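You operate a simulated robot arm through the tools that you are given. There is no shell and no other tool.

Carry out the task below with a simulated robot arm. There is one attempt and no reset: what you move stays moved.

TASK
Sorter 5 says AIR LOW: drain its air filter, set 5 bar and reset it.
Fine: red valve shut for draining, open again before you set; yellow knob shut; the screen ends on READY.

The check looks at the end state, three seconds after you hand in, the way a careful person would. Anything else that was tipped, shoved, dropped, spilled or broken makes it a failure.

THE ROBOT
A 6-joint arm with a two-finger gripper, fixed in place. Base frame: the origin is at the foot of the arm, x ahead of it, y to its left, z up. Readings come in mm, degrees, newtons and seconds.
Its first joint turns from -166.0 to 166.0 degrees. Payload 2.45 kg.
Tool frame: the origin (TCP) lies between the finger pads and is the grasp point; the fingertips stand 20 mm ahead of it; z points along the fingers, y is the line along which they close. The gripper opens to 140 mm. The gripper's body begins 168 mm behind the TCP.
Orientation is told as [roll, pitch, yaw] about the base's x, y, z axes, in that order, counted from this pose: with the fingers straight down and closing along the base's y, the tool's x points along the base's -x, its y along +y and its z along -z.

THE INTERFACE
- The arm moves only by the tool move_arm. Its argument "commands" is a list of rows, each a list of 7 numbers: the shift along the tool's x, y, z in mm, then the turn, a rotation vector about the tool's x, y, z in degrees, then the gripper command, from -1 (fully open) to 1 (shut), values between in proportion. In form: [[x, y, z, wx, wy, wz, hand], ...]. A call has 1 to 20 rows; each row is the pose to reach, as a shift and turn from the pose commanded when the call began, along the tool's axes at that moment. Each row takes 0.2 s and may step no farther than 50 mm and 8.6 degrees from the row before; otherwise, or with a gripper value out of range, the whole call is refused. A pose out of reach is approached as far as the arm can. The call stops where the force on the tool passes 90 N (or 10 N more than at its start, if that is more) or the arm is blocked; 0.2 s more then pass. Each finger travels about 45 mm/s and halts on what it meets, pressing with about 25 N; the grip force reading is that of the motor and also rises with nothing between the fingers. The clock runs only during rows and for 0.2 s after the last one: add rows that repeat a pose to give the fingers time. The reply holds the time, the measured pose of the TCP, the force on the tool along the base axes, the opening and the grip force, in the units named above and with some noise, with the torque about the TCP (base axes, N m) and any sound that the robot's microphone picked up.
- Cameras (640 x 400 px; columns grow to the right, rows downward): "scene" is fixed at [49.5, -498.9, 1518.6]; the picture's right is [0.42, -0.91, 0.00], its down [-0.35, -0.16, -0.92] and it looks along [0.84, 0.39, -0.39] (base axes); focal length 358 px, centre (320, 200). "wrist" rides on the gripper at [78, 11, -209] in the tool frame; the picture's right is [-0.14, 0.99, 0.00], its down [-0.92, -0.13, -0.37] and it looks along [-0.37, -0.05, 0.93] (tool axes); focal length 280 px, centre (320, 200). There is no depth. A picture from a camera that has moved, and an enlarged one, comes with that camera's place and axes in the base frame and with its lens.
- snapshot(camera): a new picture of that camera. No time passes.
- inspect(camera, box): a new picture of the part [left, top, right, bottom] of that camera's present view, enlarged. No time passes.
- hand_in(): hands the job in; it is judged then, once.

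Places have to be worked out from the pictures, the camera data and where the tool is seen. Open the gripper and draw the arm clear of the work before you hand the job in, unless the task says otherwise.

The tools are called by a JSON object that holds its "fn" and its "kwargs". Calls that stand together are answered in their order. move_arm: Moves the arm, as the interface text tells. Its arguments: {"type":"object","properties":{"commands":{"type":"array","items":{"type":"array","items":{"type":"number"}}}},"required":["commands"]} The other tools are called the same way: snapshot (camera) takes a picture; inspect (camera, box) takes an enlarged picture of a part of a camera's view; hand_in () hands the job in.

At the start:

```text
t: 0.0
tool_pos: [521.0, 100.8, 1334.1]
orientation: [-0.1, 0.0, 0.0]
force: [0.2, -0.5, -0.6]
ft_torque: [-0.05, -0.01, 0.0]
width: 139.9
grasp_force: 0.1
```

scene: 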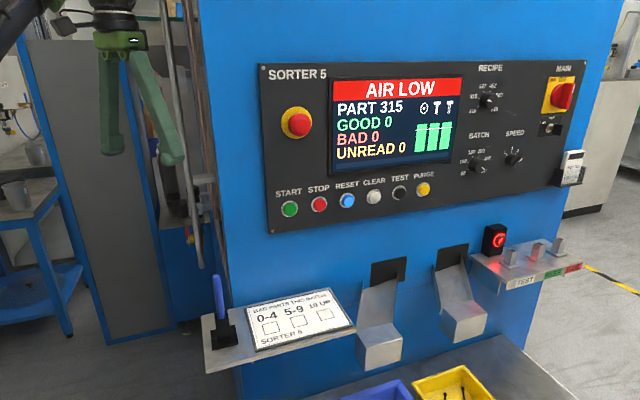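
wrist: 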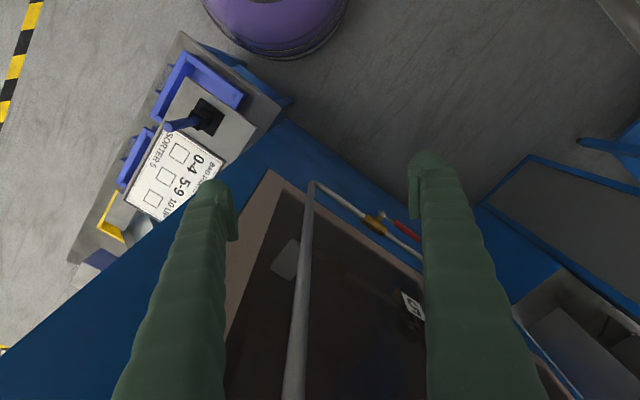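

The scene picture shows the panel with AIR LOW, and pipes run down the machine's left side, where the air filter probably is. I'll enlarge both views before moving anything.

{"fn": "inspect", "kwargs": {"camera": "scene", "box": [140, 0, 260, 300]}}

{"fn": "inspect", "kwargs": {"camera": "wrist", "box": [220, 150, 460, 400]}}

{"fn": "inspect", "kwargs": {"camera": "scene", "box": [250, 50, 600, 250]}}

{"fn": "inspect", "kwargs": {"camera": "scene", "box": [180, 240, 640, 400]}}

```text
1.33 times, centred on (200, 150) of scene
camera zoom: at [49.5, -498.9, 1518.6], right [0.42, -0.91, 0.0], down [-0.35, -0.16, -0.92], along [0.84, 0.39, -0.39], focal length 477 px, centre (480, 267)
```

zoom: 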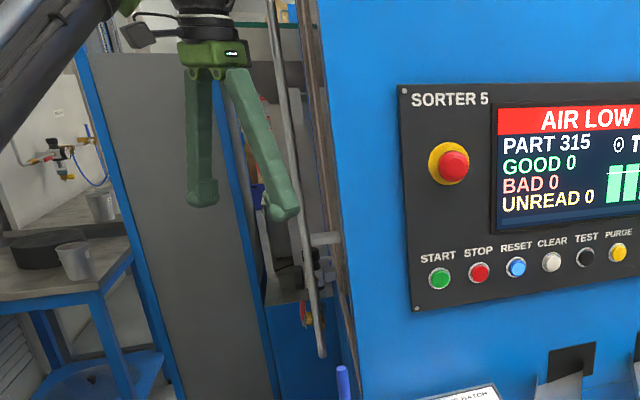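

```text
1.60 times, centred on (340, 275) of wrist
camera zoom: at [442.6, 112.0, 1541.3], right [0.14, 0.99, 0.0], down [0.92, -0.13, 0.37], along [0.37, -0.05, -0.93], focal length 449 px, centre (288, 80)
```

zoom: 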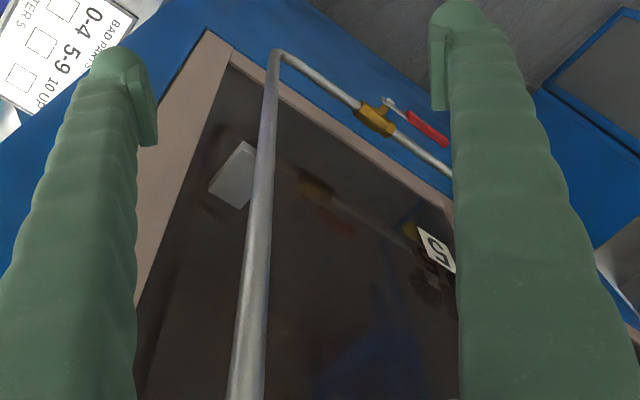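

```text
1.83 times, centred on (425, 150) of scene
camera zoom: at [49.5, -498.9, 1518.6], right [0.42, -0.91, 0.0], down [-0.35, -0.16, -0.92], along [0.84, 0.39, -0.39], focal length 654 px, centre (128, 291)
```

zoom: 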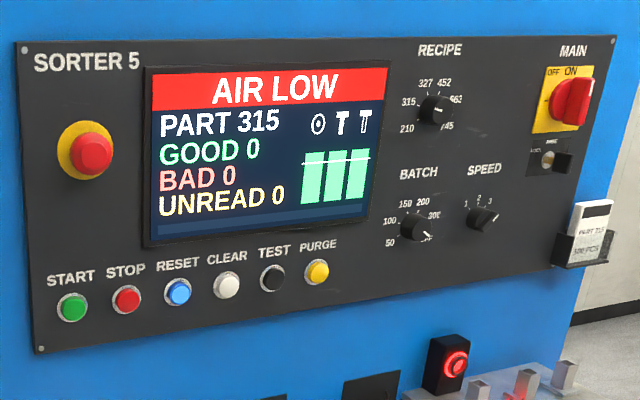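

```text
1.39 times, centred on (410, 320) of scene
camera zoom: at [49.5, -498.9, 1518.6], right [0.42, -0.91, 0.0], down [-0.35, -0.16, -0.92], along [0.84, 0.39, -0.39], focal length 498 px, centre (195, 33)
```

zoom: 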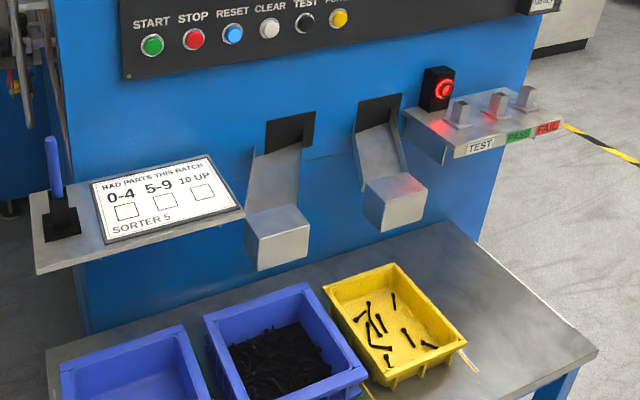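

The wrist view looks down the machine's left side face. I put its front-left corner near x 530, y -45, with both faces turned about 45°, and the red-handled valve sits on a pipe along that face. I'll back the tool away, shut the fingers and tilt the camera to look square at the face.

{"fn": "move_arm", "kwargs": {"commands": [[24, 30, 16, 0, 0, 0, -0.5], [48, 60, 32, 0, 0, 0, 0], [72, 90, 48, 0, 0, 0, 0.5], [96, 120, 64, 0, 0, 0, 1], [120, 150, 80, 0, 0, 0, 1], [120, 150, 80, 2.74, -6.62, 3.92, 1], [120, 150, 80, 5.48, -13.24, 7.84, 1], [120, 150, 80, 8.22, -19.86, 11.76, 1], [120, 150, 80, 10.96, -26.48, 15.68, 1], [120, 150, 80, 13.7, -33.1, 19.6, 1], [120, 150, 80, 16.44, -39.72, 23.52, 1], [120, 150, 80, 19.18, -46.34, 27.44, 1], [120, 150, 80, 21.92, -52.96, 31.36, 1], [120, 150, 80, 24.66, -59.58, 35.28, 1], [120, 150, 80, 27.4, -66.2, 39.2, 1]]}}

```text
t: 3.2
tool_pos: [401.6, 250.4, 1253.5]
orientation: [0.5, -70.1, -45.5]
force: [-1.0, 0.3, 0.6]
ft_torque: [0.03, -0.02, 0.01]
width: 0.0
grasp_force: 24.8
```

The move reached its target with no contact. Now I'll take a picture of the side face from the wrist camera, plus the scene view.

{"fn": "snapshot", "kwargs": {"camera": "wrist"}}

{"fn": "snapshot", "kwargs": {"camera": "scene"}}

```text
taken
camera wrist: at [251.9, 416.1, 1249.8], right [0.73, 0.67, 0.13], down [-0.12, -0.07, 0.99], along [0.67, -0.74, 0.03], focal length 280 px, centre (320, 200)
```

wrist: 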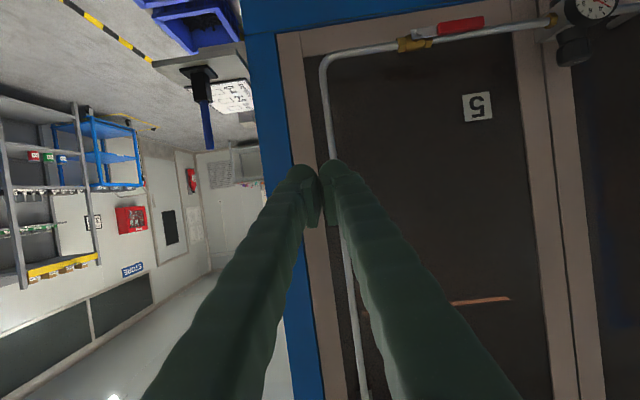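

```text
taken
```

scene: 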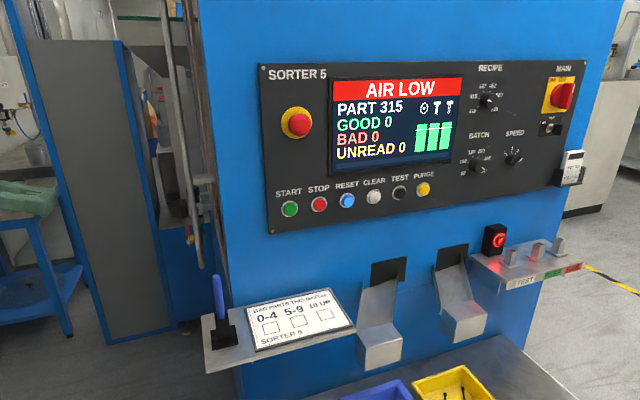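

The side-face picture is upside down. It shows the pipe with the brass valve and red lever at about (704, 196, 1028), and a gauge further along the face at the picture's edge. I'll lower the tool and slide along the face to see the filter and gauge.

{"fn": "move_arm", "kwargs": {"commands": [[30, 15, 11, 0, 0, 0, 1], [60, 30, 22, 0, 0, 0, 1], [90, 45, 33, 0, 0, 0, 1], [120, 60, 44, 0, 0, 0, 1], [150, 75, 55, 0, 0, 0, 1], [180, 90, 66, 0, 0, 0, 1], [210, 105, 77, 0, 0, 0, 1], [235, 120, 85, 0, 0, 0, 1]]}}

{"fn": "snapshot", "kwargs": {"camera": "wrist"}}

```text
t: 5.0
tool_pos: [486.2, 339.0, 1003.8]
orientation: [0.3, -69.9, -45.1]
force: [0.0, -0.2, 0.2]
ft_torque: [0.03, 0.02, 0.05]
width: 0.0
grasp_force: 25.0
```

```text
taken
camera wrist: at [335.5, 502.8, 1001.3], right [0.73, 0.67, 0.13], down [-0.11, -0.07, 0.99], along [0.67, -0.74, 0.03], focal length 280 px, centre (320, 200)
```

wrist: 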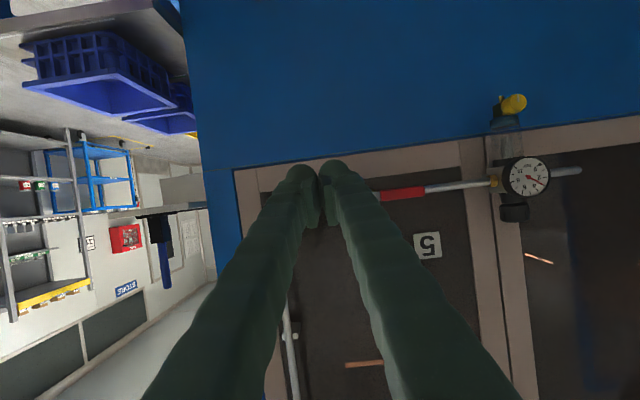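

Now the gauge, the filter bowl and the yellow drain knob are in view, with a black knob on the other side of the gauge. I'll enlarge that part.

{"fn": "inspect", "kwargs": {"camera": "wrist", "box": [470, 80, 600, 240]}}

{"fn": "inspect", "kwargs": {"camera": "wrist", "box": [320, 130, 500, 260]}}

```text
2.50 times, centred on (535, 160) of wrist
camera zoom: at [335.5, 502.8, 1001.3], right [0.73, 0.67, 0.13], down [-0.11, -0.07, 0.99], along [0.67, -0.74, 0.03], focal length 701 px, centre (-218, 300)
```

zoom: 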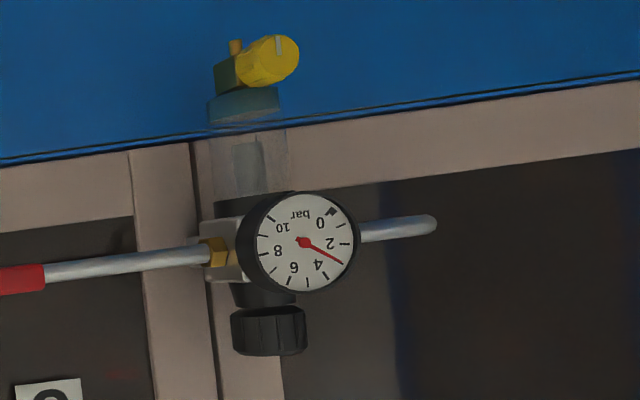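

```text
3.08 times, centred on (410, 195) of wrist
camera zoom: at [335.5, 502.8, 1001.3], right [0.73, 0.67, 0.13], down [-0.11, -0.07, 0.99], along [0.67, -0.74, 0.03], focal length 863 px, centre (43, 215)
```

zoom: 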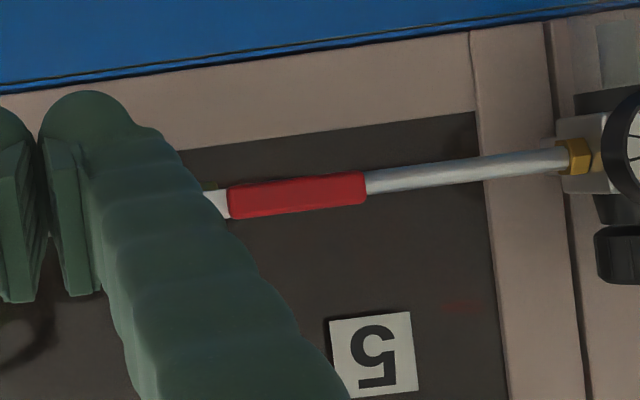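

The gauge reads about 3 bar. I estimate it at (883, 397, 1022), the black regulator knob above it near (897, 367, 1080), and the yellow drain knob near (879, 391, 906) facing outward. I'll move along the face for a closer look at the filter unit.

{"fn": "move_arm", "kwargs": {"commands": [[16, 37, 6, 0, 0, 0, 1], [32, 74, 12, 0, 0, 0, 1], [48, 111, 18, 0, 0, 0, 1], [64, 148, 24, 0, 0, 0, 1], [80, 185, 30, 0, 0, 0, 1], [94, 220, 34, 0, 0, 0, 1]]}}

{"fn": "snapshot", "kwargs": {"camera": "wrist"}}

```text
t: 6.4
tool_pos: [642.1, 495.1, 904.4]
orientation: [0.2, -70.0, -45.2]
force: [-0.5, -0.6, 0.7]
ft_torque: [0.01, -0.02, 0.01]
width: 0.0
grasp_force: 24.6
```

```text
taken
camera wrist: at [492.4, 659.3, 902.0], right [0.73, 0.67, 0.13], down [-0.11, -0.07, 0.99], along [0.67, -0.74, 0.03], focal length 280 px, centre (320, 200)
```

wrist: 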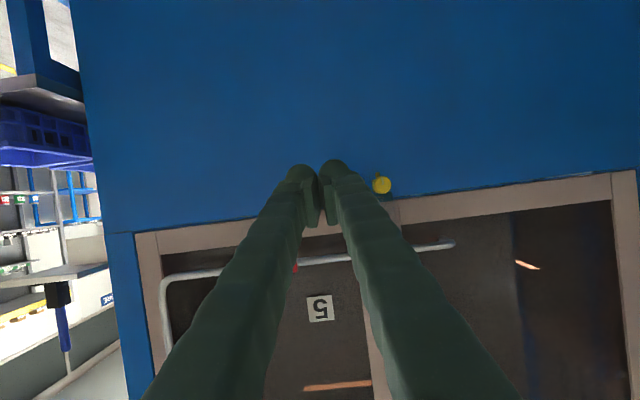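

The closed fingers hide the filter from here. I'll open the gripper so I can look between the fingers.

{"fn": "move_arm", "kwargs": {"commands": [[0, 35, 0, 0, 0, 0, -1], [0, 70, 0, 0, 0, 0, -1], [0, 70, 0, 0, 0, 0, -1], [0, 70, 0, 0, 0, 0, -1], [0, 70, 0, 0, 0, 0, -1], [0, 70, 0, 0, 0, 0, -1], [0, 70, 0, 0, 0, 0, -1], [0, 70, 0, 0, 0, 0, -1]]}}

{"fn": "snapshot", "kwargs": {"camera": "wrist"}}

{"fn": "inspect", "kwargs": {"camera": "wrist", "box": [260, 140, 420, 300]}}

```text
t: 8.2
tool_pos: [691.2, 542.1, 904.5]
orientation: [0.2, -70.0, -45.2]
force: [0.3, -0.6, 0.6]
ft_torque: [-0.01, 0.0, 0.01]
width: 139.8
grasp_force: 0.2
```

```text
taken
camera wrist: at [541.2, 707.0, 902.1], right [0.73, 0.67, 0.13], down [-0.11, -0.07, 0.99], along [0.67, -0.74, 0.03], focal length 280 px, centre (320, 200)
```

wrist: 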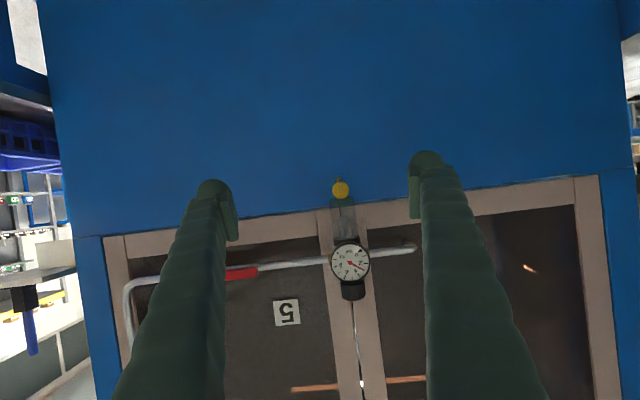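

```text
2.50 times, centred on (340, 220) of wrist
camera zoom: at [541.2, 707.0, 902.1], right [0.73, 0.67, 0.13], down [-0.11, -0.07, 0.99], along [0.67, -0.74, 0.03], focal length 701 px, centre (270, 150)
```

zoom: 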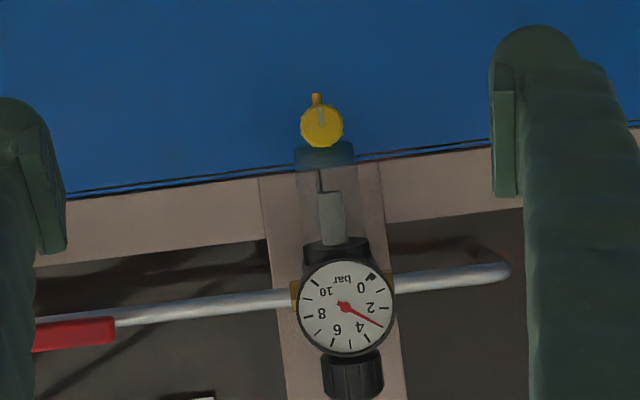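

The view between the fingers is clear. I'll zoom further on the bowl and yellow knob, then on the gauge and regulator knob.

{"fn": "inspect", "kwargs": {"camera": "wrist", "box": [310, 170, 374, 210]}}

{"fn": "inspect", "kwargs": {"camera": "wrist", "box": [302, 200, 398, 310]}}

{"fn": "inspect", "kwargs": {"camera": "scene", "box": [180, 140, 240, 280]}}

```text
10.00 times, centred on (342, 190) of wrist
camera zoom: at [541.2, 707.0, 902.1], right [0.73, 0.67, 0.13], down [-0.11, -0.07, 0.99], along [0.67, -0.74, 0.03], focal length 2804 px, centre (100, 300)
```

zoom: 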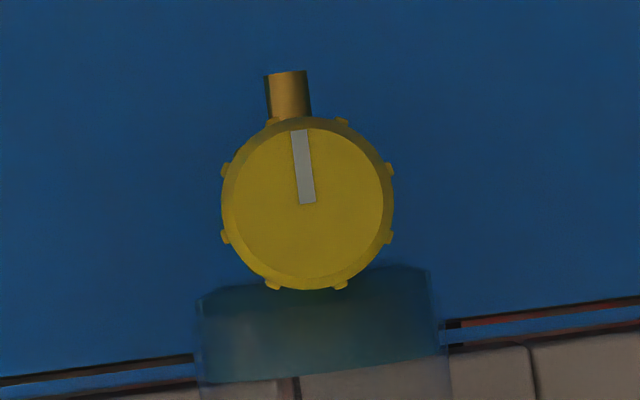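

```text
3.64 times, centred on (350, 255) of wrist
camera zoom: at [541.2, 707.0, 902.1], right [0.73, 0.67, 0.13], down [-0.11, -0.07, 0.99], along [0.67, -0.74, 0.03], focal length 1020 px, centre (211, 0)
```

zoom: 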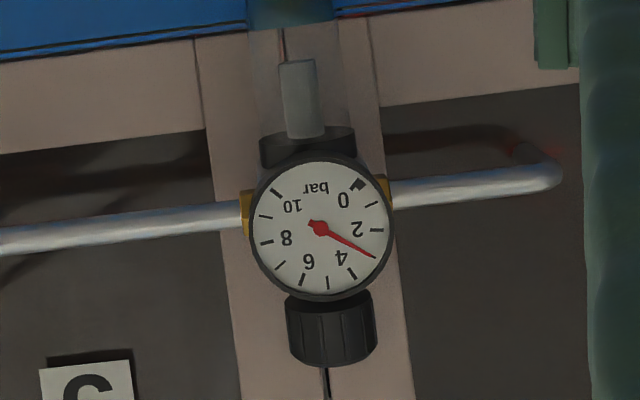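

```text
2.86 times, centred on (210, 210) of scene
camera zoom: at [49.5, -498.9, 1518.6], right [0.42, -0.91, 0.0], down [-0.35, -0.16, -0.92], along [0.84, 0.39, -0.39], focal length 1023 px, centre (634, 171)
```

zoom: 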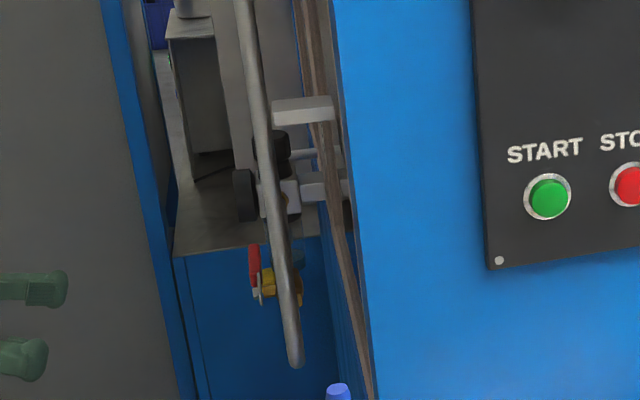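

There is teal water in the bowl's bottom. The yellow knob's mark points straight down at the outlet, and the gauge shows 3 bar. Next I'll bring the camera opposite the red valve to check its lever and pivot.

{"fn": "move_arm", "kwargs": {"commands": [[-21, -33.6, 7.6, 0, 0, 0, -1], [-42, -67.2, 15.2, 0, 0, 0, -1], [-63, -100.8, 22.8, 0, 0, 0, -1], [-84, -134.4, 30.4, 0, 0, 0, -1], [-105, -168, 38, 0, 0, 0, -1], [-126, -201.6, 45.6, 0, 0, 0, -1], [-147, -235, 53, 0, 0, 0, -1]]}}

{"fn": "snapshot", "kwargs": {"camera": "wrist"}}

{"fn": "inspect", "kwargs": {"camera": "wrist", "box": [260, 140, 420, 240]}}

```text
t: 9.8
tool_pos: [597.2, 302.9, 1020.4]
orientation: [0.2, -70.0, -45.2]
force: [0.2, 0.8, 0.9]
ft_torque: [0.0, 0.0, -0.07]
width: 139.9
grasp_force: 0.1
```

```text
taken
camera wrist: at [446.3, 469.7, 1017.5], right [0.73, 0.67, 0.13], down [-0.11, -0.07, 0.99], along [0.67, -0.74, 0.03], focal length 280 px, centre (320, 200)
```

wrist: 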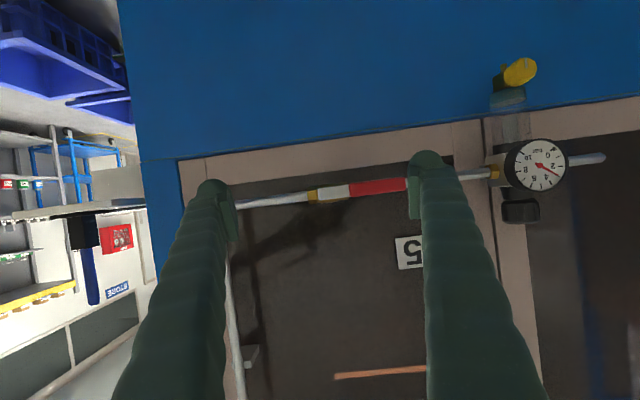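

```text
4.00 times, centred on (340, 190) of wrist
camera zoom: at [446.3, 469.7, 1017.5], right [0.73, 0.67, 0.13], down [-0.11, -0.07, 0.99], along [0.67, -0.74, 0.03], focal length 1122 px, centre (240, 240)
```

zoom: 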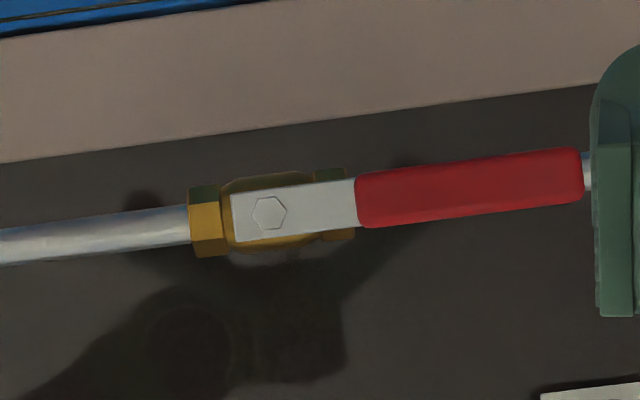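

The pivot bolt sits at about a = 640 mm along the face, z 1022. The red grip runs from a = 668 to 740, about 25 mm in front of the pipe. I'll level the tool, close the fingers and stage them in front of the face, just below the lever's end.

{"fn": "move_arm", "kwargs": {"commands": [[8, 22, 11.4, 0, -5, 0, 0], [16, 44, 22.8, 0, -10, 0, 0.5], [24, 66, 34, 0, -15, 0, 1], [31.4, 88.5, 45.5, 0, -20, 0, 1], [31.4, 88.5, 45.5, 0, -20, 0, 1], [31.4, 88.5, 45.5, 0, -20, 0, 1], [31.4, 88.5, 45.5, 0, -20, 0, 1], [31.4, 88.5, 45.5, 0, -20, 0, 1], [31.4, 88.5, 45.5, 0, -20, 0, 1]]}}

{"fn": "snapshot", "kwargs": {"camera": "wrist"}}

```text
t: 11.8
tool_pos: [679.2, 347.4, 976.5]
orientation: [103.0, -89.9, -147.9]
force: [0.1, 0.0, -0.4]
ft_torque: [0.0, -0.01, -0.04]
width: 0.2
grasp_force: 24.7
```

```text
taken
camera wrist: at [539.6, 502.0, 897.6], right [0.7, 0.7, 0.14], down [-0.35, 0.17, 0.92], along [0.62, -0.69, 0.37], focal length 280 px, centre (320, 200)
```

wrist: 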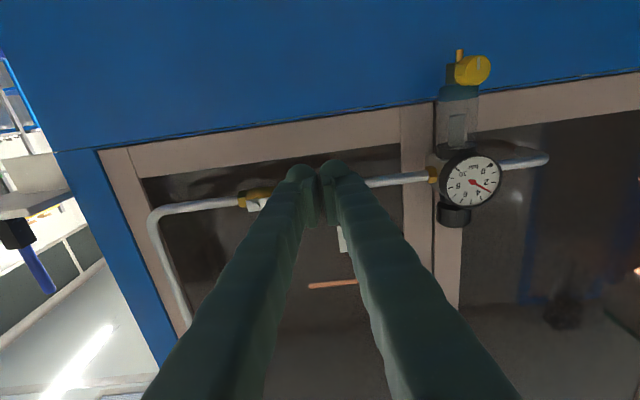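

The tool is level at a 726, n -235, z 976, with the fingertips below the lever end. I'll advance so the tips reach lever depth without touching the pipe, then lift gently to test whether the lever swings up.

{"fn": "move_arm", "kwargs": {"commands": [[0, 0, 35, 0, 0, 0, 1], [0, 0, 70, 0, 0, 0, 1], [0, 0, 101, 0, 0, 0, 1], [-6, 0, 101, 0, 0, 0, 1], [-12, 0, 101, 0, 0, 0, 1], [-15, 0, 101, 0, 0, 0, 1], [-18, 0, 101, 0, 0, 0, 1], [-20, 0, 101, 0, 0, 0, 1], [-22, 0, 101, 0, 0, 0, 1], [-24, 0, 101, 0, 0, 0, 1]]}}

{"fn": "inspect", "kwargs": {"camera": "wrist", "box": [220, 120, 460, 270]}}

```text
t: 13.6
tool_pos: [752.1, 274.1, 990.7]
orientation: [2.8, -89.4, -47.9]
force: [1.8, 4.4, -31.8]
ft_torque: [0.11, 0.29, 0.44]
width: 5.8
grasp_force: 28.9
stopped in row 9: the force on the tool passed its limit at 95 N (the readings are from after the stop); the commanded pose is now the measured one
```

```text
2.67 times, centred on (340, 195) of wrist
camera zoom: at [611.0, 430.1, 914.5], right [0.7, 0.7, 0.14], down [-0.34, 0.16, 0.93], along [0.62, -0.7, 0.35], focal length 748 px, centre (267, 213)
```

zoom: 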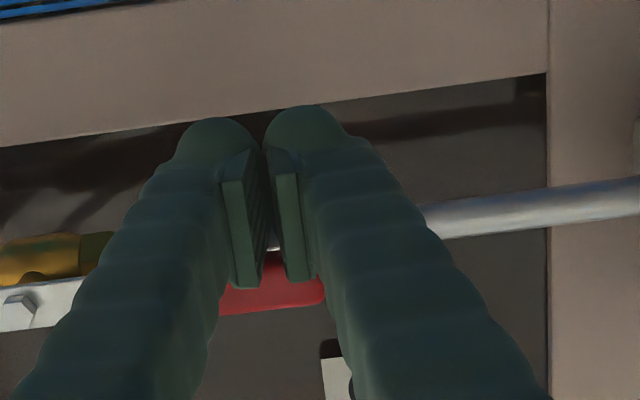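

The lever didn't move up and the force passed its limit, so up is probably its stop. I'll back the tips out, come in above the lever slightly shallower, and press down in small steps.

{"fn": "move_arm", "kwargs": {"commands": [[14, 0, 0, 0, 0, 0, 1], [14, 0, -40, 0, 0, 0, 1], [14, 0, -60, 0, 0, 0, 1], [-30, 0, -60, 0, 0, 0, 1], [-71, 0, -60, 0, 0, 0, 1], [-75, 0, -60, 0, 0, 0, 1]]}}

{"fn": "snapshot", "kwargs": {"camera": "wrist"}}

{"fn": "inspect", "kwargs": {"camera": "wrist", "box": [220, 120, 460, 270]}}

```text
t: 15.0
tool_pos: [709.8, 315.8, 1068.7]
orientation: [10.3, -89.5, -55.3]
force: [0.5, -0.6, -0.7]
ft_torque: [0.01, -0.01, 0.04]
width: 0.0
grasp_force: 29.0
```

```text
taken
camera wrist: at [568.7, 471.9, 992.1], right [0.7, 0.7, 0.14], down [-0.35, 0.16, 0.92], along [0.62, -0.7, 0.36], focal length 280 px, centre (320, 200)
```

wrist: 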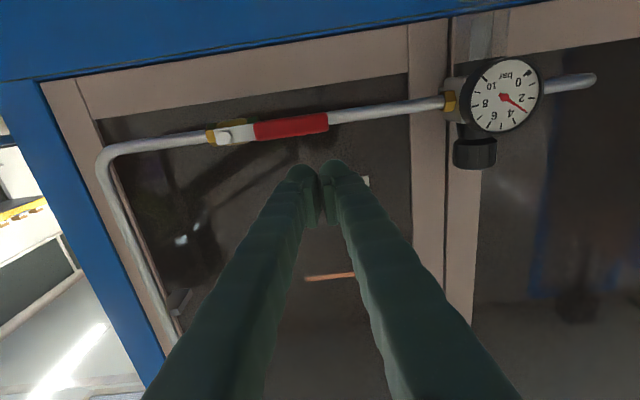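

```text
2.67 times, centred on (340, 195) of wrist
camera zoom: at [568.7, 471.9, 992.1], right [0.7, 0.7, 0.14], down [-0.35, 0.16, 0.92], along [0.62, -0.7, 0.36], focal length 748 px, centre (267, 213)
```

zoom: 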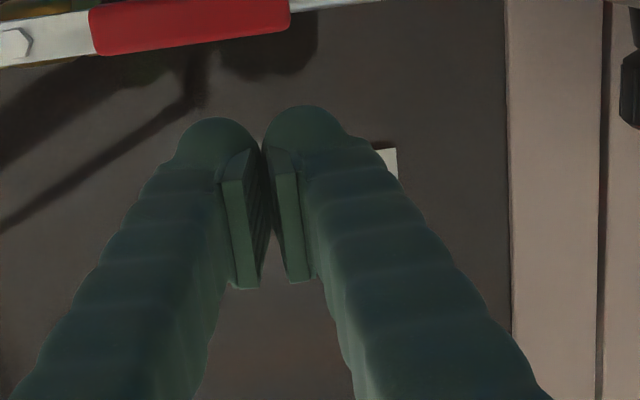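

The lever is unmoved, still in line with the pipe, and the tool is above it at z 1069. I'll move in to lever depth and lower step by step.

{"fn": "move_arm", "kwargs": {"commands": [[0, 0, 30, 0, 0, 0, 1], [0, 0, 55, 0, 0, 0, 1], [8, 0, 55, 0, 0, 0, 1], [14, 0, 55, 0, 0, 0, 1], [18, 0, 55, 0, 0, 0, 1], [20, 0, 55, 0, 0, 0, 1], [22, 0, 55, 0, 0, 0, 1], [24, 0, 55, 0, 0, 0, 1], [26, 0, 55, 0, 0, 0, 1]]}}

{"fn": "inspect", "kwargs": {"camera": "wrist", "box": [180, 100, 480, 280]}}

```text
t: 17.0
tool_pos: [748.1, 275.9, 1042.9]
orientation: [10.3, -89.5, -55.3]
force: [0.2, 0.6, 1.9]
ft_torque: [-0.02, -0.01, -0.02]
width: 0.0
grasp_force: 29.3
```

```text
2.13 times, centred on (330, 190) of wrist
camera zoom: at [607.3, 432.2, 965.8], right [0.7, 0.7, 0.14], down [-0.35, 0.16, 0.92], along [0.62, -0.7, 0.36], focal length 598 px, centre (299, 221)
```

zoom: 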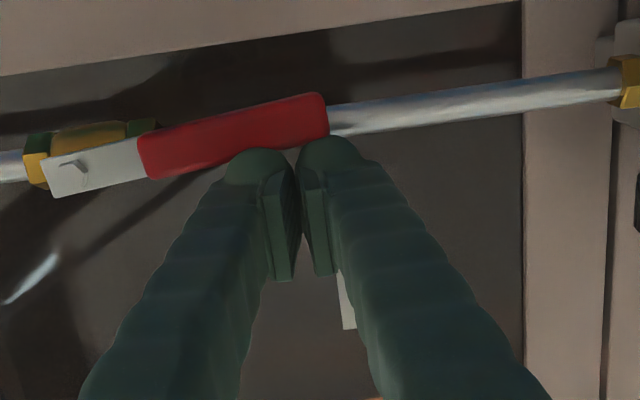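

The lever yields downward easily: it is tilted off the pipe and the force is only 2 N. I'll follow its arc about the pivot, down toward vertical.

{"fn": "move_arm", "kwargs": {"commands": [[6.9, 1.2, 0, 0, 0, 0, 1], [13.7, 2.1, 0, 0, 0, 0, 1], [20.6, 3.0, 0, 0, 0, 0, 1], [27.8, 2.6, 0, 0, 0, 0, 1], [35, 2.2, 0, 0, 0, 0, 1], [42.3, 0.4, 0, 0, 0, 0, 1], [49.7, -1.4, 0, 0, 0, 0, 1], [57, -4.6, 0, 0, 0, 0, 1], [64.1, -7.9, 0, 0, 0, 0, 1], [70.8, -12.7, 0, 0, 0, 0, 1], [77.4, -17.5, 0, 0, 0, 0, 1], [83.1, -23.7, 0, 0, 0, 0, 1], [88.8, -29.9, 0, 0, 0, 0, 1], [93.3, -37.3, 0, 0, 0, 0, 1], [97.7, -44.8, 0, 0, 0, 0, 1]]}}

{"fn": "inspect", "kwargs": {"camera": "wrist", "box": [180, 100, 480, 280]}}

```text
t: 20.2
tool_pos: [715.7, 246.1, 945.5]
orientation: [10.2, -89.4, -55.1]
force: [1.0, 0.7, -0.2]
ft_torque: [0.0, -0.01, -0.02]
width: 0.1
grasp_force: 29.2
```

```text
2.13 times, centred on (330, 190) of wrist
camera zoom: at [574.5, 401.5, 868.5], right [0.7, 0.7, 0.14], down [-0.35, 0.16, 0.92], along [0.62, -0.7, 0.36], focal length 598 px, centre (299, 221)
```

zoom: 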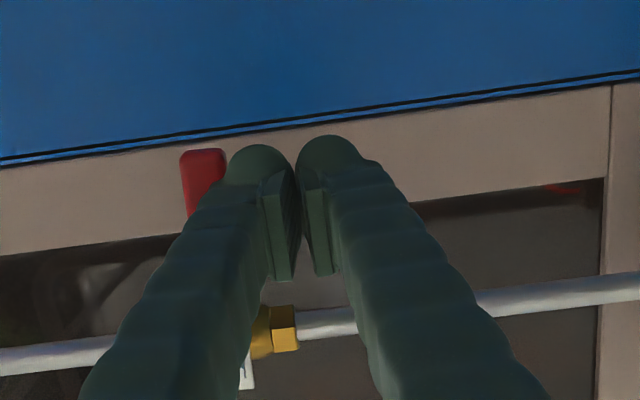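

The lever is close to vertical now and the force is near zero. I'll finish the last degrees in small steps until it meets its stop.

{"fn": "move_arm", "kwargs": {"commands": [[1.5, -4, 0, 0, 0, 0, 1], [3, -8, 0, 0, 0, 0, 1], [4.5, -12, 0, 0, 0, 0, 1], [5.5, -15, 0, 0, 0, 0, 1], [6, -17, 0, 0, 0, 0, 1], [6, -18.5, 0, 0, 0, 0, 1], [6, -20, 0, 0, 0, 0, 1]]}}

{"fn": "inspect", "kwargs": {"camera": "wrist", "box": [180, 100, 480, 280]}}

```text
t: 21.2
tool_pos: [710.3, 241.9, 940.1]
orientation: [-11.2, -89.7, -33.1]
force: [28.4, 24.6, -9.3]
ft_torque: [-0.15, 0.27, 0.31]
width: 0.0
grasp_force: 29.3
stopped in row 4: the force on the tool passed its limit at 99 N (the readings are from after the stop); the commanded pose is now the measured one
```

```text
2.13 times, centred on (330, 190) of wrist
camera zoom: at [567.6, 395.7, 863.1], right [0.69, 0.71, 0.14], down [-0.35, 0.16, 0.92], along [0.63, -0.69, 0.36], focal length 598 px, centre (299, 221)
```

zoom: 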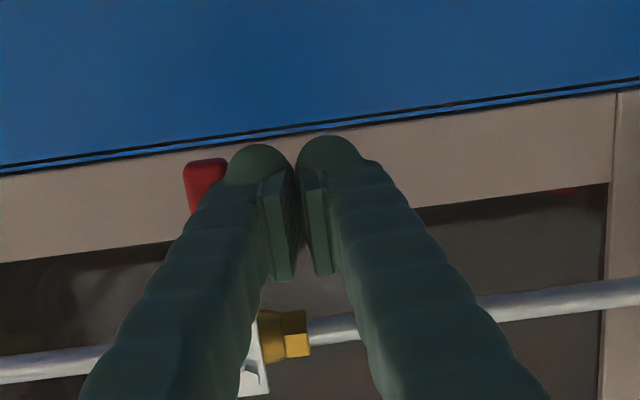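

The lever met its stop with a clear force rise, so it should be shut. I'll ease off, back out and check its angle and the gauge.

{"fn": "move_arm", "kwargs": {"commands": [[0, 8, 0, 0, 0, 0, 1], [0, 16, -5, 0, 0, 0, 1], [0, 20, -50, 0, 0, 0, 1], [0, 50, -80, 0, 0, 0, 1], [0, 85, -110, 0, 0, 0, 1], [0, 120, -120, 0, 0, 0, 1]]}}

{"fn": "snapshot", "kwargs": {"camera": "wrist"}}

{"fn": "inspect", "kwargs": {"camera": "wrist", "box": [130, 80, 310, 260]}}

{"fn": "inspect", "kwargs": {"camera": "scene", "box": [180, 50, 480, 280]}}

```text
t: 22.6
tool_pos: [710.0, 408.8, 942.1]
orientation: [7.2, -89.8, -51.8]
force: [0.1, -0.5, 0.4]
ft_torque: [0.01, 0.03, -0.02]
width: 0.2
grasp_force: 29.4
```

```text
taken
camera wrist: at [568.3, 563.4, 864.3], right [0.69, 0.71, 0.14], down [-0.35, 0.16, 0.92], along [0.63, -0.69, 0.36], focal length 280 px, centre (320, 200)
```

wrist: 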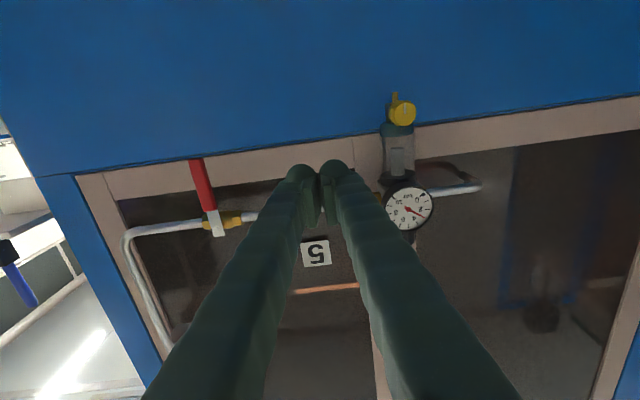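

```text
2.22 times, centred on (220, 170) of wrist
camera zoom: at [568.3, 563.4, 864.3], right [0.69, 0.71, 0.14], down [-0.35, 0.16, 0.92], along [0.63, -0.69, 0.36], focal length 623 px, centre (542, 267)
```

zoom: 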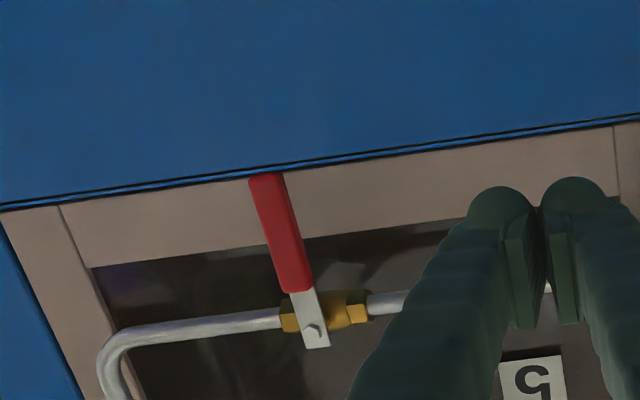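

```text
1.74 times, centred on (330, 165) of scene
camera zoom: at [49.5, -498.9, 1518.6], right [0.42, -0.91, 0.0], down [-0.35, -0.16, -0.92], along [0.84, 0.39, -0.39], focal length 622 px, centre (303, 261)
```

zoom: 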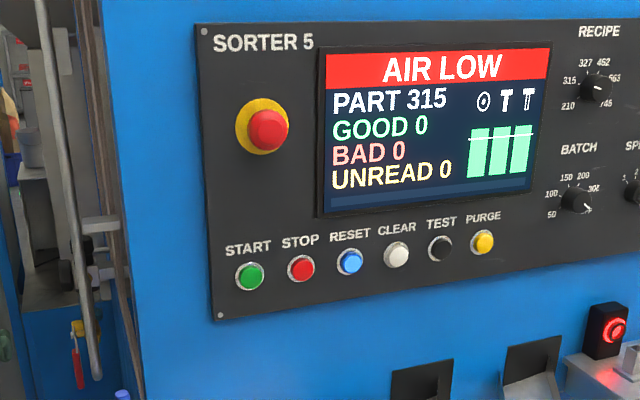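

The lever now stands square to the pipe, so the valve is shut. I'll check the gauge and the yellow knob closely before turning it.

{"fn": "inspect", "kwargs": {"camera": "wrist", "box": [370, 85, 450, 135]}}

{"fn": "inspect", "kwargs": {"camera": "wrist", "box": [360, 160, 456, 260]}}

```text
8.00 times, centred on (410, 110) of wrist
camera zoom: at [568.3, 563.4, 864.3], right [0.69, 0.71, 0.14], down [-0.35, 0.16, 0.92], along [0.63, -0.69, 0.36], focal length 2243 px, centre (-400, 920)
```

zoom: 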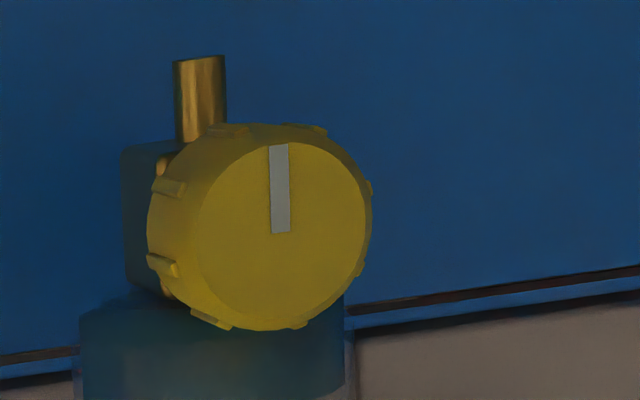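

```text
4.00 times, centred on (408, 210) of wrist
camera zoom: at [568.3, 563.4, 864.3], right [0.69, 0.71, 0.14], down [-0.35, 0.16, 0.92], along [0.63, -0.69, 0.36], focal length 1122 px, centre (-32, 160)
```

zoom: 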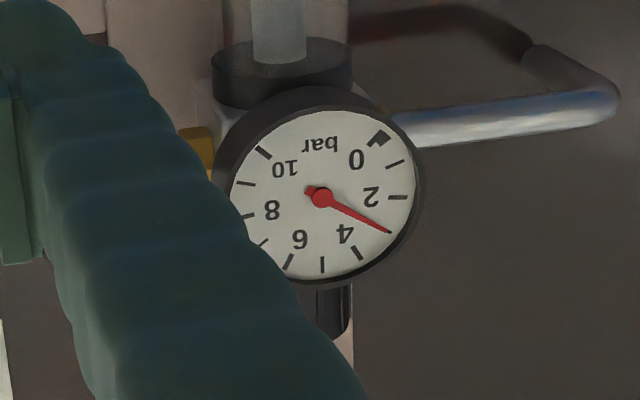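

The gauge still shows the trapped 3 bar, and the knob front is near a 894, n -335, z 905. Before opening the drain I want to see what's beneath the outlet, so I'll pitch the tool down and look at the floor under the filter.

{"fn": "move_arm", "kwargs": {"commands": [[-10, 6, 0, 0, 8, 0, 1], [-20, 12, 0, 0, 16, 0, 1], [-30, 18, 0, 0, 24, 0, 1], [-40, 24, 0, 0, 32, 0, 1], [-50, 30, 0, 0, 40, 0, 1], [-60, 36, 0, 0, 48, 0, 1], [-70, 42, 0, 0, 56, 0, 1], [-80, 48, 0, 0, 64, 0, 1], [-90, 54, 0, 0, 72, 0, 1], [-100, 60, 0, 0, 80, 0, 1]]}}

{"fn": "snapshot", "kwargs": {"camera": "wrist"}}

```text
t: 24.8
tool_pos: [746.9, 453.0, 1045.5]
orientation: [0.0, -9.5, -44.5]
force: [0.0, 0.5, -0.6]
ft_torque: [-0.06, -0.06, -0.03]
width: 0.4
grasp_force: 29.9
```

```text
taken
camera wrist: at [675.3, 538.4, 1236.4], right [0.79, 0.61, 0.02], down [0.51, -0.68, 0.52], along [0.33, -0.4, -0.86], focal length 280 px, centre (320, 200)
```

wrist: 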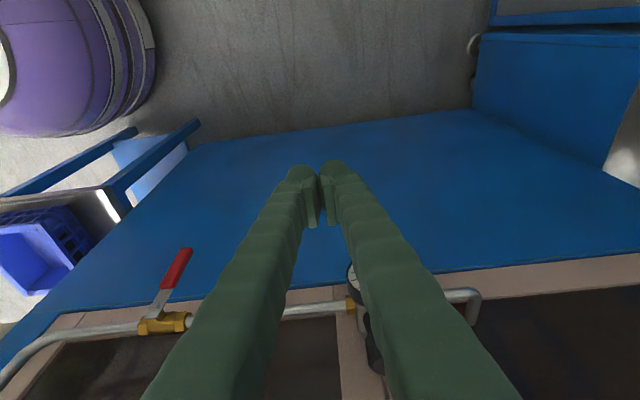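

Only bare floor lies beneath the outlet, so there's nothing down there to disturb. I'll level the tool again in front of the yellow knob with the fingers about 60 mm open.

{"fn": "move_arm", "kwargs": {"commands": [[-2.5, 3.8, 12.2, 0, -6.7, 0, 0.143], [-5, 7.6, 24.5, 0, -13.4, 0, 0.143], [-7.5, 11.4, 36.7, 0, -20.1, 0, 0.143], [-10, 15.2, 49, 0, -26.8, 0, 0.143], [-12.5, 19, 61.2, 0, -33.5, 0, 0.143], [-15, 22.8, 73.5, 0, -40.2, 0, 0.143], [-17.5, 26.6, 85.7, 0, -46.9, 0, 0.143], [-20, 30.4, 98, 0, -53.6, 0, 0.143], [-22.5, 34.2, 110.2, 0, -60.3, 0, 0.143], [-25, 38, 122.5, 0, -67, 0, 0.143], [-27.5, 41.8, 134.7, 0, -73.8, 0, 0.143], [-30.1, 45.5, 147, 0, -80.5, 0, 0.143], [-30.1, 45.5, 147, 0, -80.5, 0, 0.143]]}}

{"fn": "snapshot", "kwargs": {"camera": "wrist"}}

{"fn": "inspect", "kwargs": {"camera": "wrist", "box": [260, 140, 400, 250]}}

```text
t: 27.6
tool_pos: [818.9, 446.6, 902.2]
orientation: [176.1, -89.7, 139.2]
force: [-0.5, -0.4, -0.2]
ft_torque: [0.02, -0.01, -0.01]
width: 59.9
grasp_force: 0.0
```

```text
taken
camera wrist: at [677.3, 600.3, 822.4], right [0.69, 0.71, 0.14], down [-0.36, 0.17, 0.92], along [0.63, -0.69, 0.37], focal length 280 px, centre (320, 200)
```

wrist: 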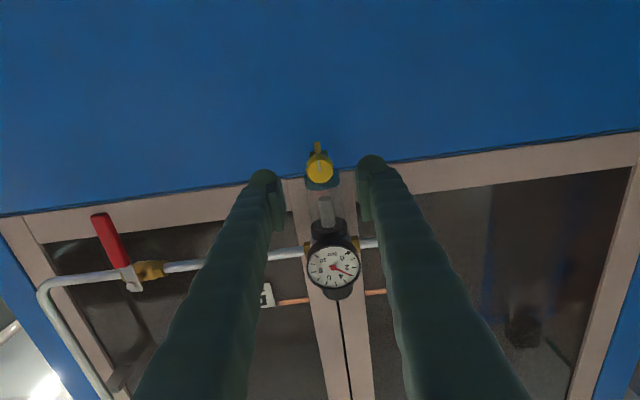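

```text
3.64 times, centred on (330, 195) of wrist
camera zoom: at [677.3, 600.3, 822.4], right [0.69, 0.71, 0.14], down [-0.36, 0.17, 0.92], along [0.63, -0.69, 0.37], focal length 1020 px, centre (284, 218)
```

zoom: 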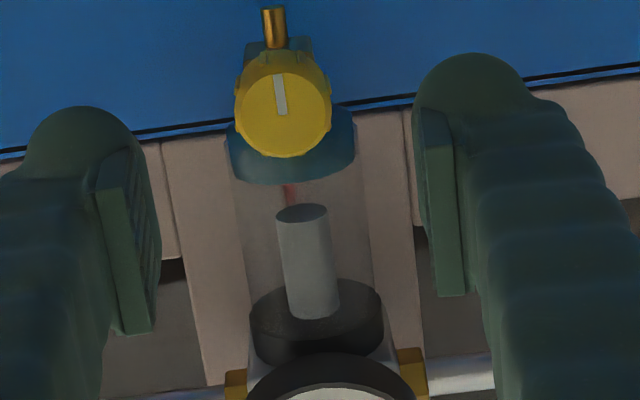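

The knob lies almost exactly on the tool axis, about 2 mm high. I'll advance until the tips overlap the front of the knob and close on it gently.

{"fn": "move_arm", "kwargs": {"commands": [[-2, 0, 25, 0, 0, 0, 0.143], [-2, 0, 50, 0, 0, 0, 0.143], [-2, 0, 66, 0, 0, 0, 0.143], [-2, 0, 66, 0, 0, 0, 0.143]]}}

{"fn": "inspect", "kwargs": {"camera": "wrist", "box": [240, 120, 400, 250]}}

```text
t: 28.6
tool_pos: [867.9, 398.3, 906.4]
orientation: [175.1, -89.7, 140.5]
force: [0.3, 0.1, 0.5]
ft_torque: [0.02, -0.01, 0.02]
width: 60.0
grasp_force: 0.1
```

```text
3.08 times, centred on (320, 185) of wrist
camera zoom: at [726.0, 552.1, 826.9], right [0.69, 0.71, 0.14], down [-0.36, 0.17, 0.92], along [0.63, -0.69, 0.37], focal length 863 px, centre (320, 246)
```

zoom: 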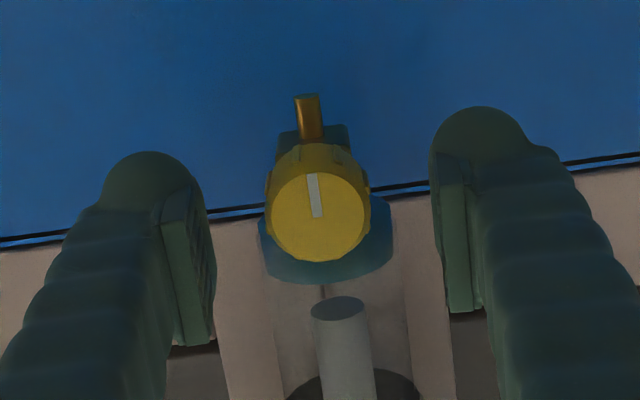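

The knob's front face sits right at the grasp point and is centred. I'll close the fingers on it.

{"fn": "move_arm", "kwargs": {"commands": [[1, 0, 0, 0, 0, 0, 0.5], [1, 0, 0, 0, 0, 0, 1], [1, 0, 0, 0, 0, 0, 1], [1, 0, 0, 0, 0, 0, 1]]}}

{"fn": "inspect", "kwargs": {"camera": "wrist", "box": [240, 120, 400, 250]}}

```text
t: 29.6
tool_pos: [866.1, 398.8, 904.8]
orientation: [174.0, -89.8, 141.4]
force: [-1.5, -2.3, -0.7]
ft_torque: [-0.02, -0.02, -0.04]
width: 26.6
grasp_force: 41.6
```

```text
3.08 times, centred on (320, 185) of wrist
camera zoom: at [725.3, 552.8, 825.2], right [0.69, 0.71, 0.14], down [-0.36, 0.17, 0.92], along [0.63, -0.69, 0.37], focal length 863 px, centre (320, 246)
```

zoom: 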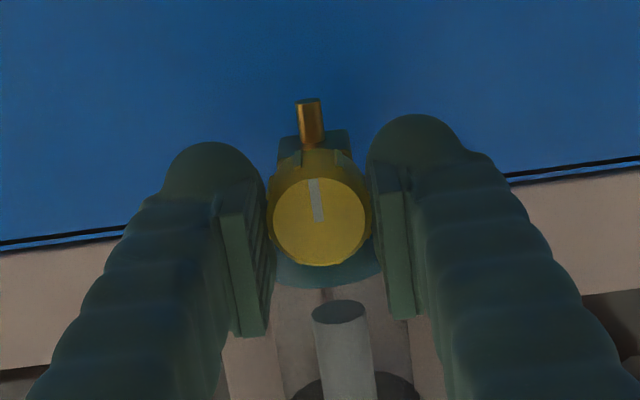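

The knob is gripped at 26.6 mm. I'll turn it a little counter-clockwise as seen from the front (negative about the tool axis), the usual opening direction, and watch the torque.

{"fn": "move_arm", "kwargs": {"commands": [[0, 0, 0, 0, 0, -4, 1], [0, 0, 0, 0, 0, -8, 1], [0, 0, 0, 0, 0, -12, 1], [0, 0, 0, 0, 0, -16, 1]]}}

{"fn": "inspect", "kwargs": {"camera": "wrist", "box": [240, 120, 400, 250]}}

```text
t: 30.6
tool_pos: [866.4, 399.9, 904.0]
orientation: [-91.1, -74.0, 46.6]
force: [21.7, 3.1, 20.3]
ft_torque: [-0.18, -0.25, 0.19]
width: 26.2
grasp_force: 45.4
```

```text
3.08 times, centred on (320, 185) of wrist
camera zoom: at [710.1, 537.3, 824.8], right [0.69, 0.71, -0.14], down [-0.17, 0.36, 0.92], along [0.7, -0.61, 0.37], focal length 863 px, centre (320, 246)
```

zoom: 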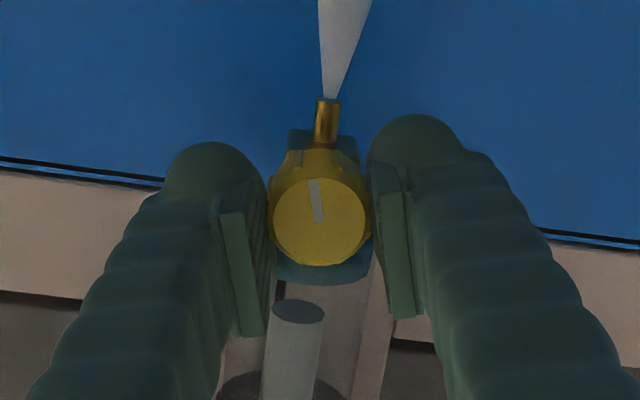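

The drain opened: a spray now comes out of the outlet. I'll ease the axis offset by about 1.5 mm and turn further open so the bowl empties.

{"fn": "move_arm", "kwargs": {"commands": [[-1, 0.3, 0, 0, 0, 0, 1], [-1.7, 0.5, 0, 0, 0, -4, 1], [-1.7, 0.5, 0, 0, 0, -9, 1], [-1.7, 0.5, 0, 0, 0, -14, 1], [-1.7, 0.5, 0, 0, 0, -19, 1], [-1.7, 0.5, 0, 0, 0, -24, 1], [-1.7, 0.5, 0, 0, 0, -29, 1]]}}

{"fn": "inspect", "kwargs": {"camera": "wrist", "box": [240, 120, 400, 250]}}

{"fn": "snapshot", "kwargs": {"camera": "wrist"}}

```text
t: 32.2
tool_pos: [866.9, 399.5, 903.9]
orientation: [-90.2, -44.8, 45.6]
force: [-1.5, -4.5, -19.1]
ft_torque: [0.21, 0.15, -0.02]
width: 26.9
grasp_force: 44.9
```

```text
3.08 times, centred on (320, 185) of wrist
camera zoom: at [684.9, 512.2, 840.2], right [0.56, 0.57, -0.6], down [0.13, 0.66, 0.74], along [0.82, -0.49, 0.3], focal length 863 px, centre (320, 246)
```

zoom: 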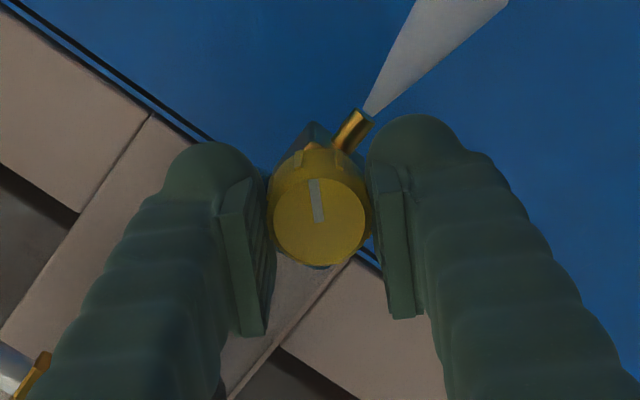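

```text
taken
camera wrist: at [684.9, 512.2, 840.2], right [0.56, 0.57, -0.6], down [0.13, 0.66, 0.74], along [0.82, -0.49, 0.3], focal length 280 px, centre (320, 200)
```

wrist: 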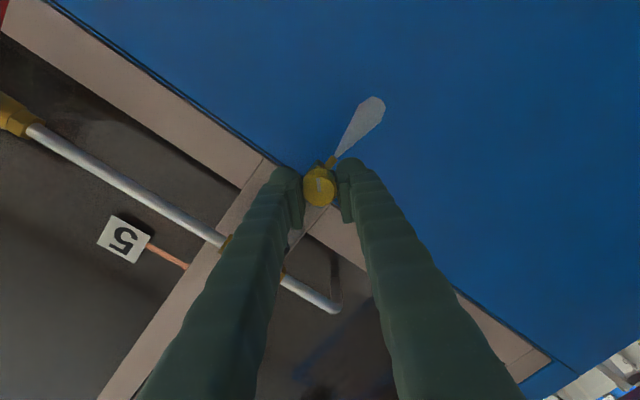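

The knob is turned about 45° and the outlet is spraying steadily. I'll hold still for four seconds and look again.

{"fn": "move_arm", "kwargs": {"commands": [[0.5, 0.5, 0, 0, 0, 0, 1], [0.5, 0.5, 0, 0, 0, 0, 1], [0.5, 0.5, 0, 0, 0, 0, 1], [0.5, 0.5, 0, 0, 0, 0, 1], [0.5, 0.5, 0, 0, 0, 0, 1], [0.5, 0.5, 0, 0, 0, 0, 1], [0.5, 0.5, 0, 0, 0, 0, 1], [0.5, 0.5, 0, 0, 0, 0, 1], [0.5, 0.5, 0, 0, 0, 0, 1], [0.5, 0.5, 0, 0, 0, 0, 1], [0.5, 0.5, 0, 0, 0, 0, 1], [0.5, 0.5, 0, 0, 0, 0, 1], [0.5, 0.5, 0, 0, 0, 0, 1], [0.5, 0.5, 0, 0, 0, 0, 1], [0.5, 0.5, 0, 0, 0, 0, 1], [0.5, 0.5, 0, 0, 0, 0, 1], [0.5, 0.5, 0, 0, 0, 0, 1], [0.5, 0.5, 0, 0, 0, 0, 1], [0.5, 0.5, 0, 0, 0, 0, 1], [0.5, 0.5, 0, 0, 0, 0, 1]]}}

{"fn": "inspect", "kwargs": {"camera": "wrist", "box": [240, 80, 400, 250]}}

{"fn": "inspect", "kwargs": {"camera": "scene", "box": [170, 140, 240, 290]}}

```text
t: 36.4
tool_pos: [867.0, 399.3, 905.2]
orientation: [-90.5, -45.0, 45.8]
force: [-9.6, -6.0, -11.7]
ft_torque: [0.09, 0.09, -0.15]
width: 26.6
grasp_force: 45.6
```

```text
2.35 times, centred on (320, 165) of wrist
camera zoom: at [685.3, 512.3, 840.0], right [0.56, 0.57, -0.6], down [0.13, 0.66, 0.74], along [0.82, -0.49, 0.3], focal length 660 px, centre (320, 282)
```

zoom: 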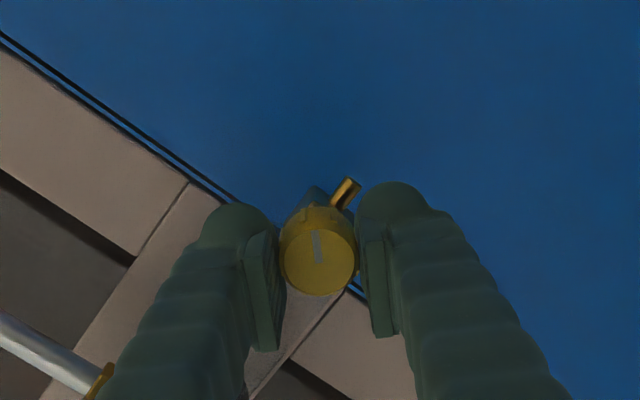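

```text
2.67 times, centred on (205, 215) of scene
camera zoom: at [49.5, -498.9, 1518.6], right [0.42, -0.91, 0.0], down [-0.35, -0.16, -0.92], along [0.84, 0.39, -0.39], focal length 954 px, centre (627, 160)
```

zoom: 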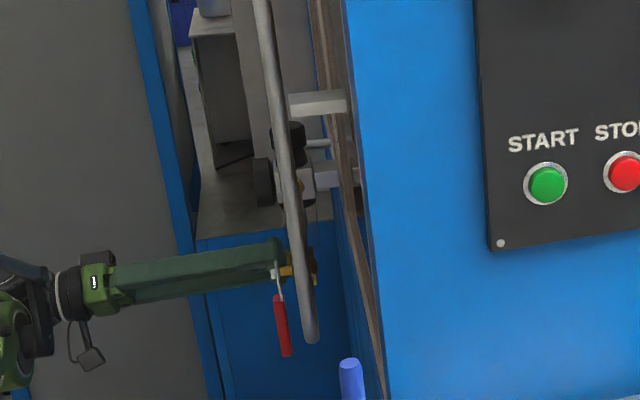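

The spray has stopped. I'll release the knob, leaving it open for the moment, and back straight out to check the water level and the gauge.

{"fn": "move_arm", "kwargs": {"commands": [[0, 0, 0, 0, 0, 0, 0.143], [0, 0, 0, 0, 0, 0, 0.143], [0, 0, 0, 0, 0, 0, 0.143], [0, 0, -35, 0, 0, 0, 0.143], [0, 0, -70, 0, 0, 0, 0.143], [0, 0, -90, 0, 0, 0, -0.3], [0, 0, -90, 0, 0, 0, -0.3], [0, 0, -90, 0, 0, 0, -0.3]]}}

{"fn": "snapshot", "kwargs": {"camera": "wrist"}}

{"fn": "inspect", "kwargs": {"camera": "wrist", "box": [240, 130, 400, 290]}}

```text
t: 38.2
tool_pos: [802.3, 462.1, 901.7]
orientation: [-90.4, -45.1, 45.8]
force: [0.0, 0.0, -0.6]
ft_torque: [0.01, 0.02, 0.03]
width: 90.8
grasp_force: 0.1
```

```text
taken
camera wrist: at [619.8, 575.5, 838.2], right [0.56, 0.57, -0.6], down [0.13, 0.66, 0.74], along [0.82, -0.49, 0.3], focal length 280 px, centre (320, 200)
```

wrist: 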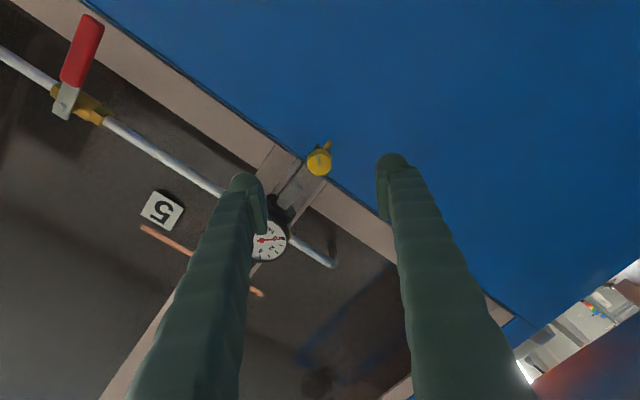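

```text
2.50 times, centred on (320, 210) of wrist
camera zoom: at [619.8, 575.5, 838.2], right [0.56, 0.57, -0.6], down [0.13, 0.66, 0.74], along [0.82, -0.49, 0.3], focal length 701 px, centre (320, 175)
```

zoom: 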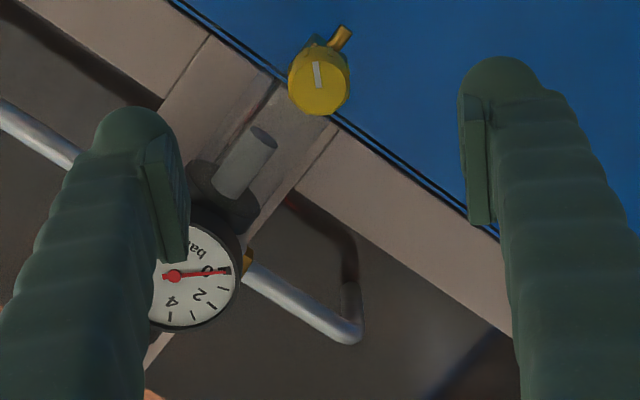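

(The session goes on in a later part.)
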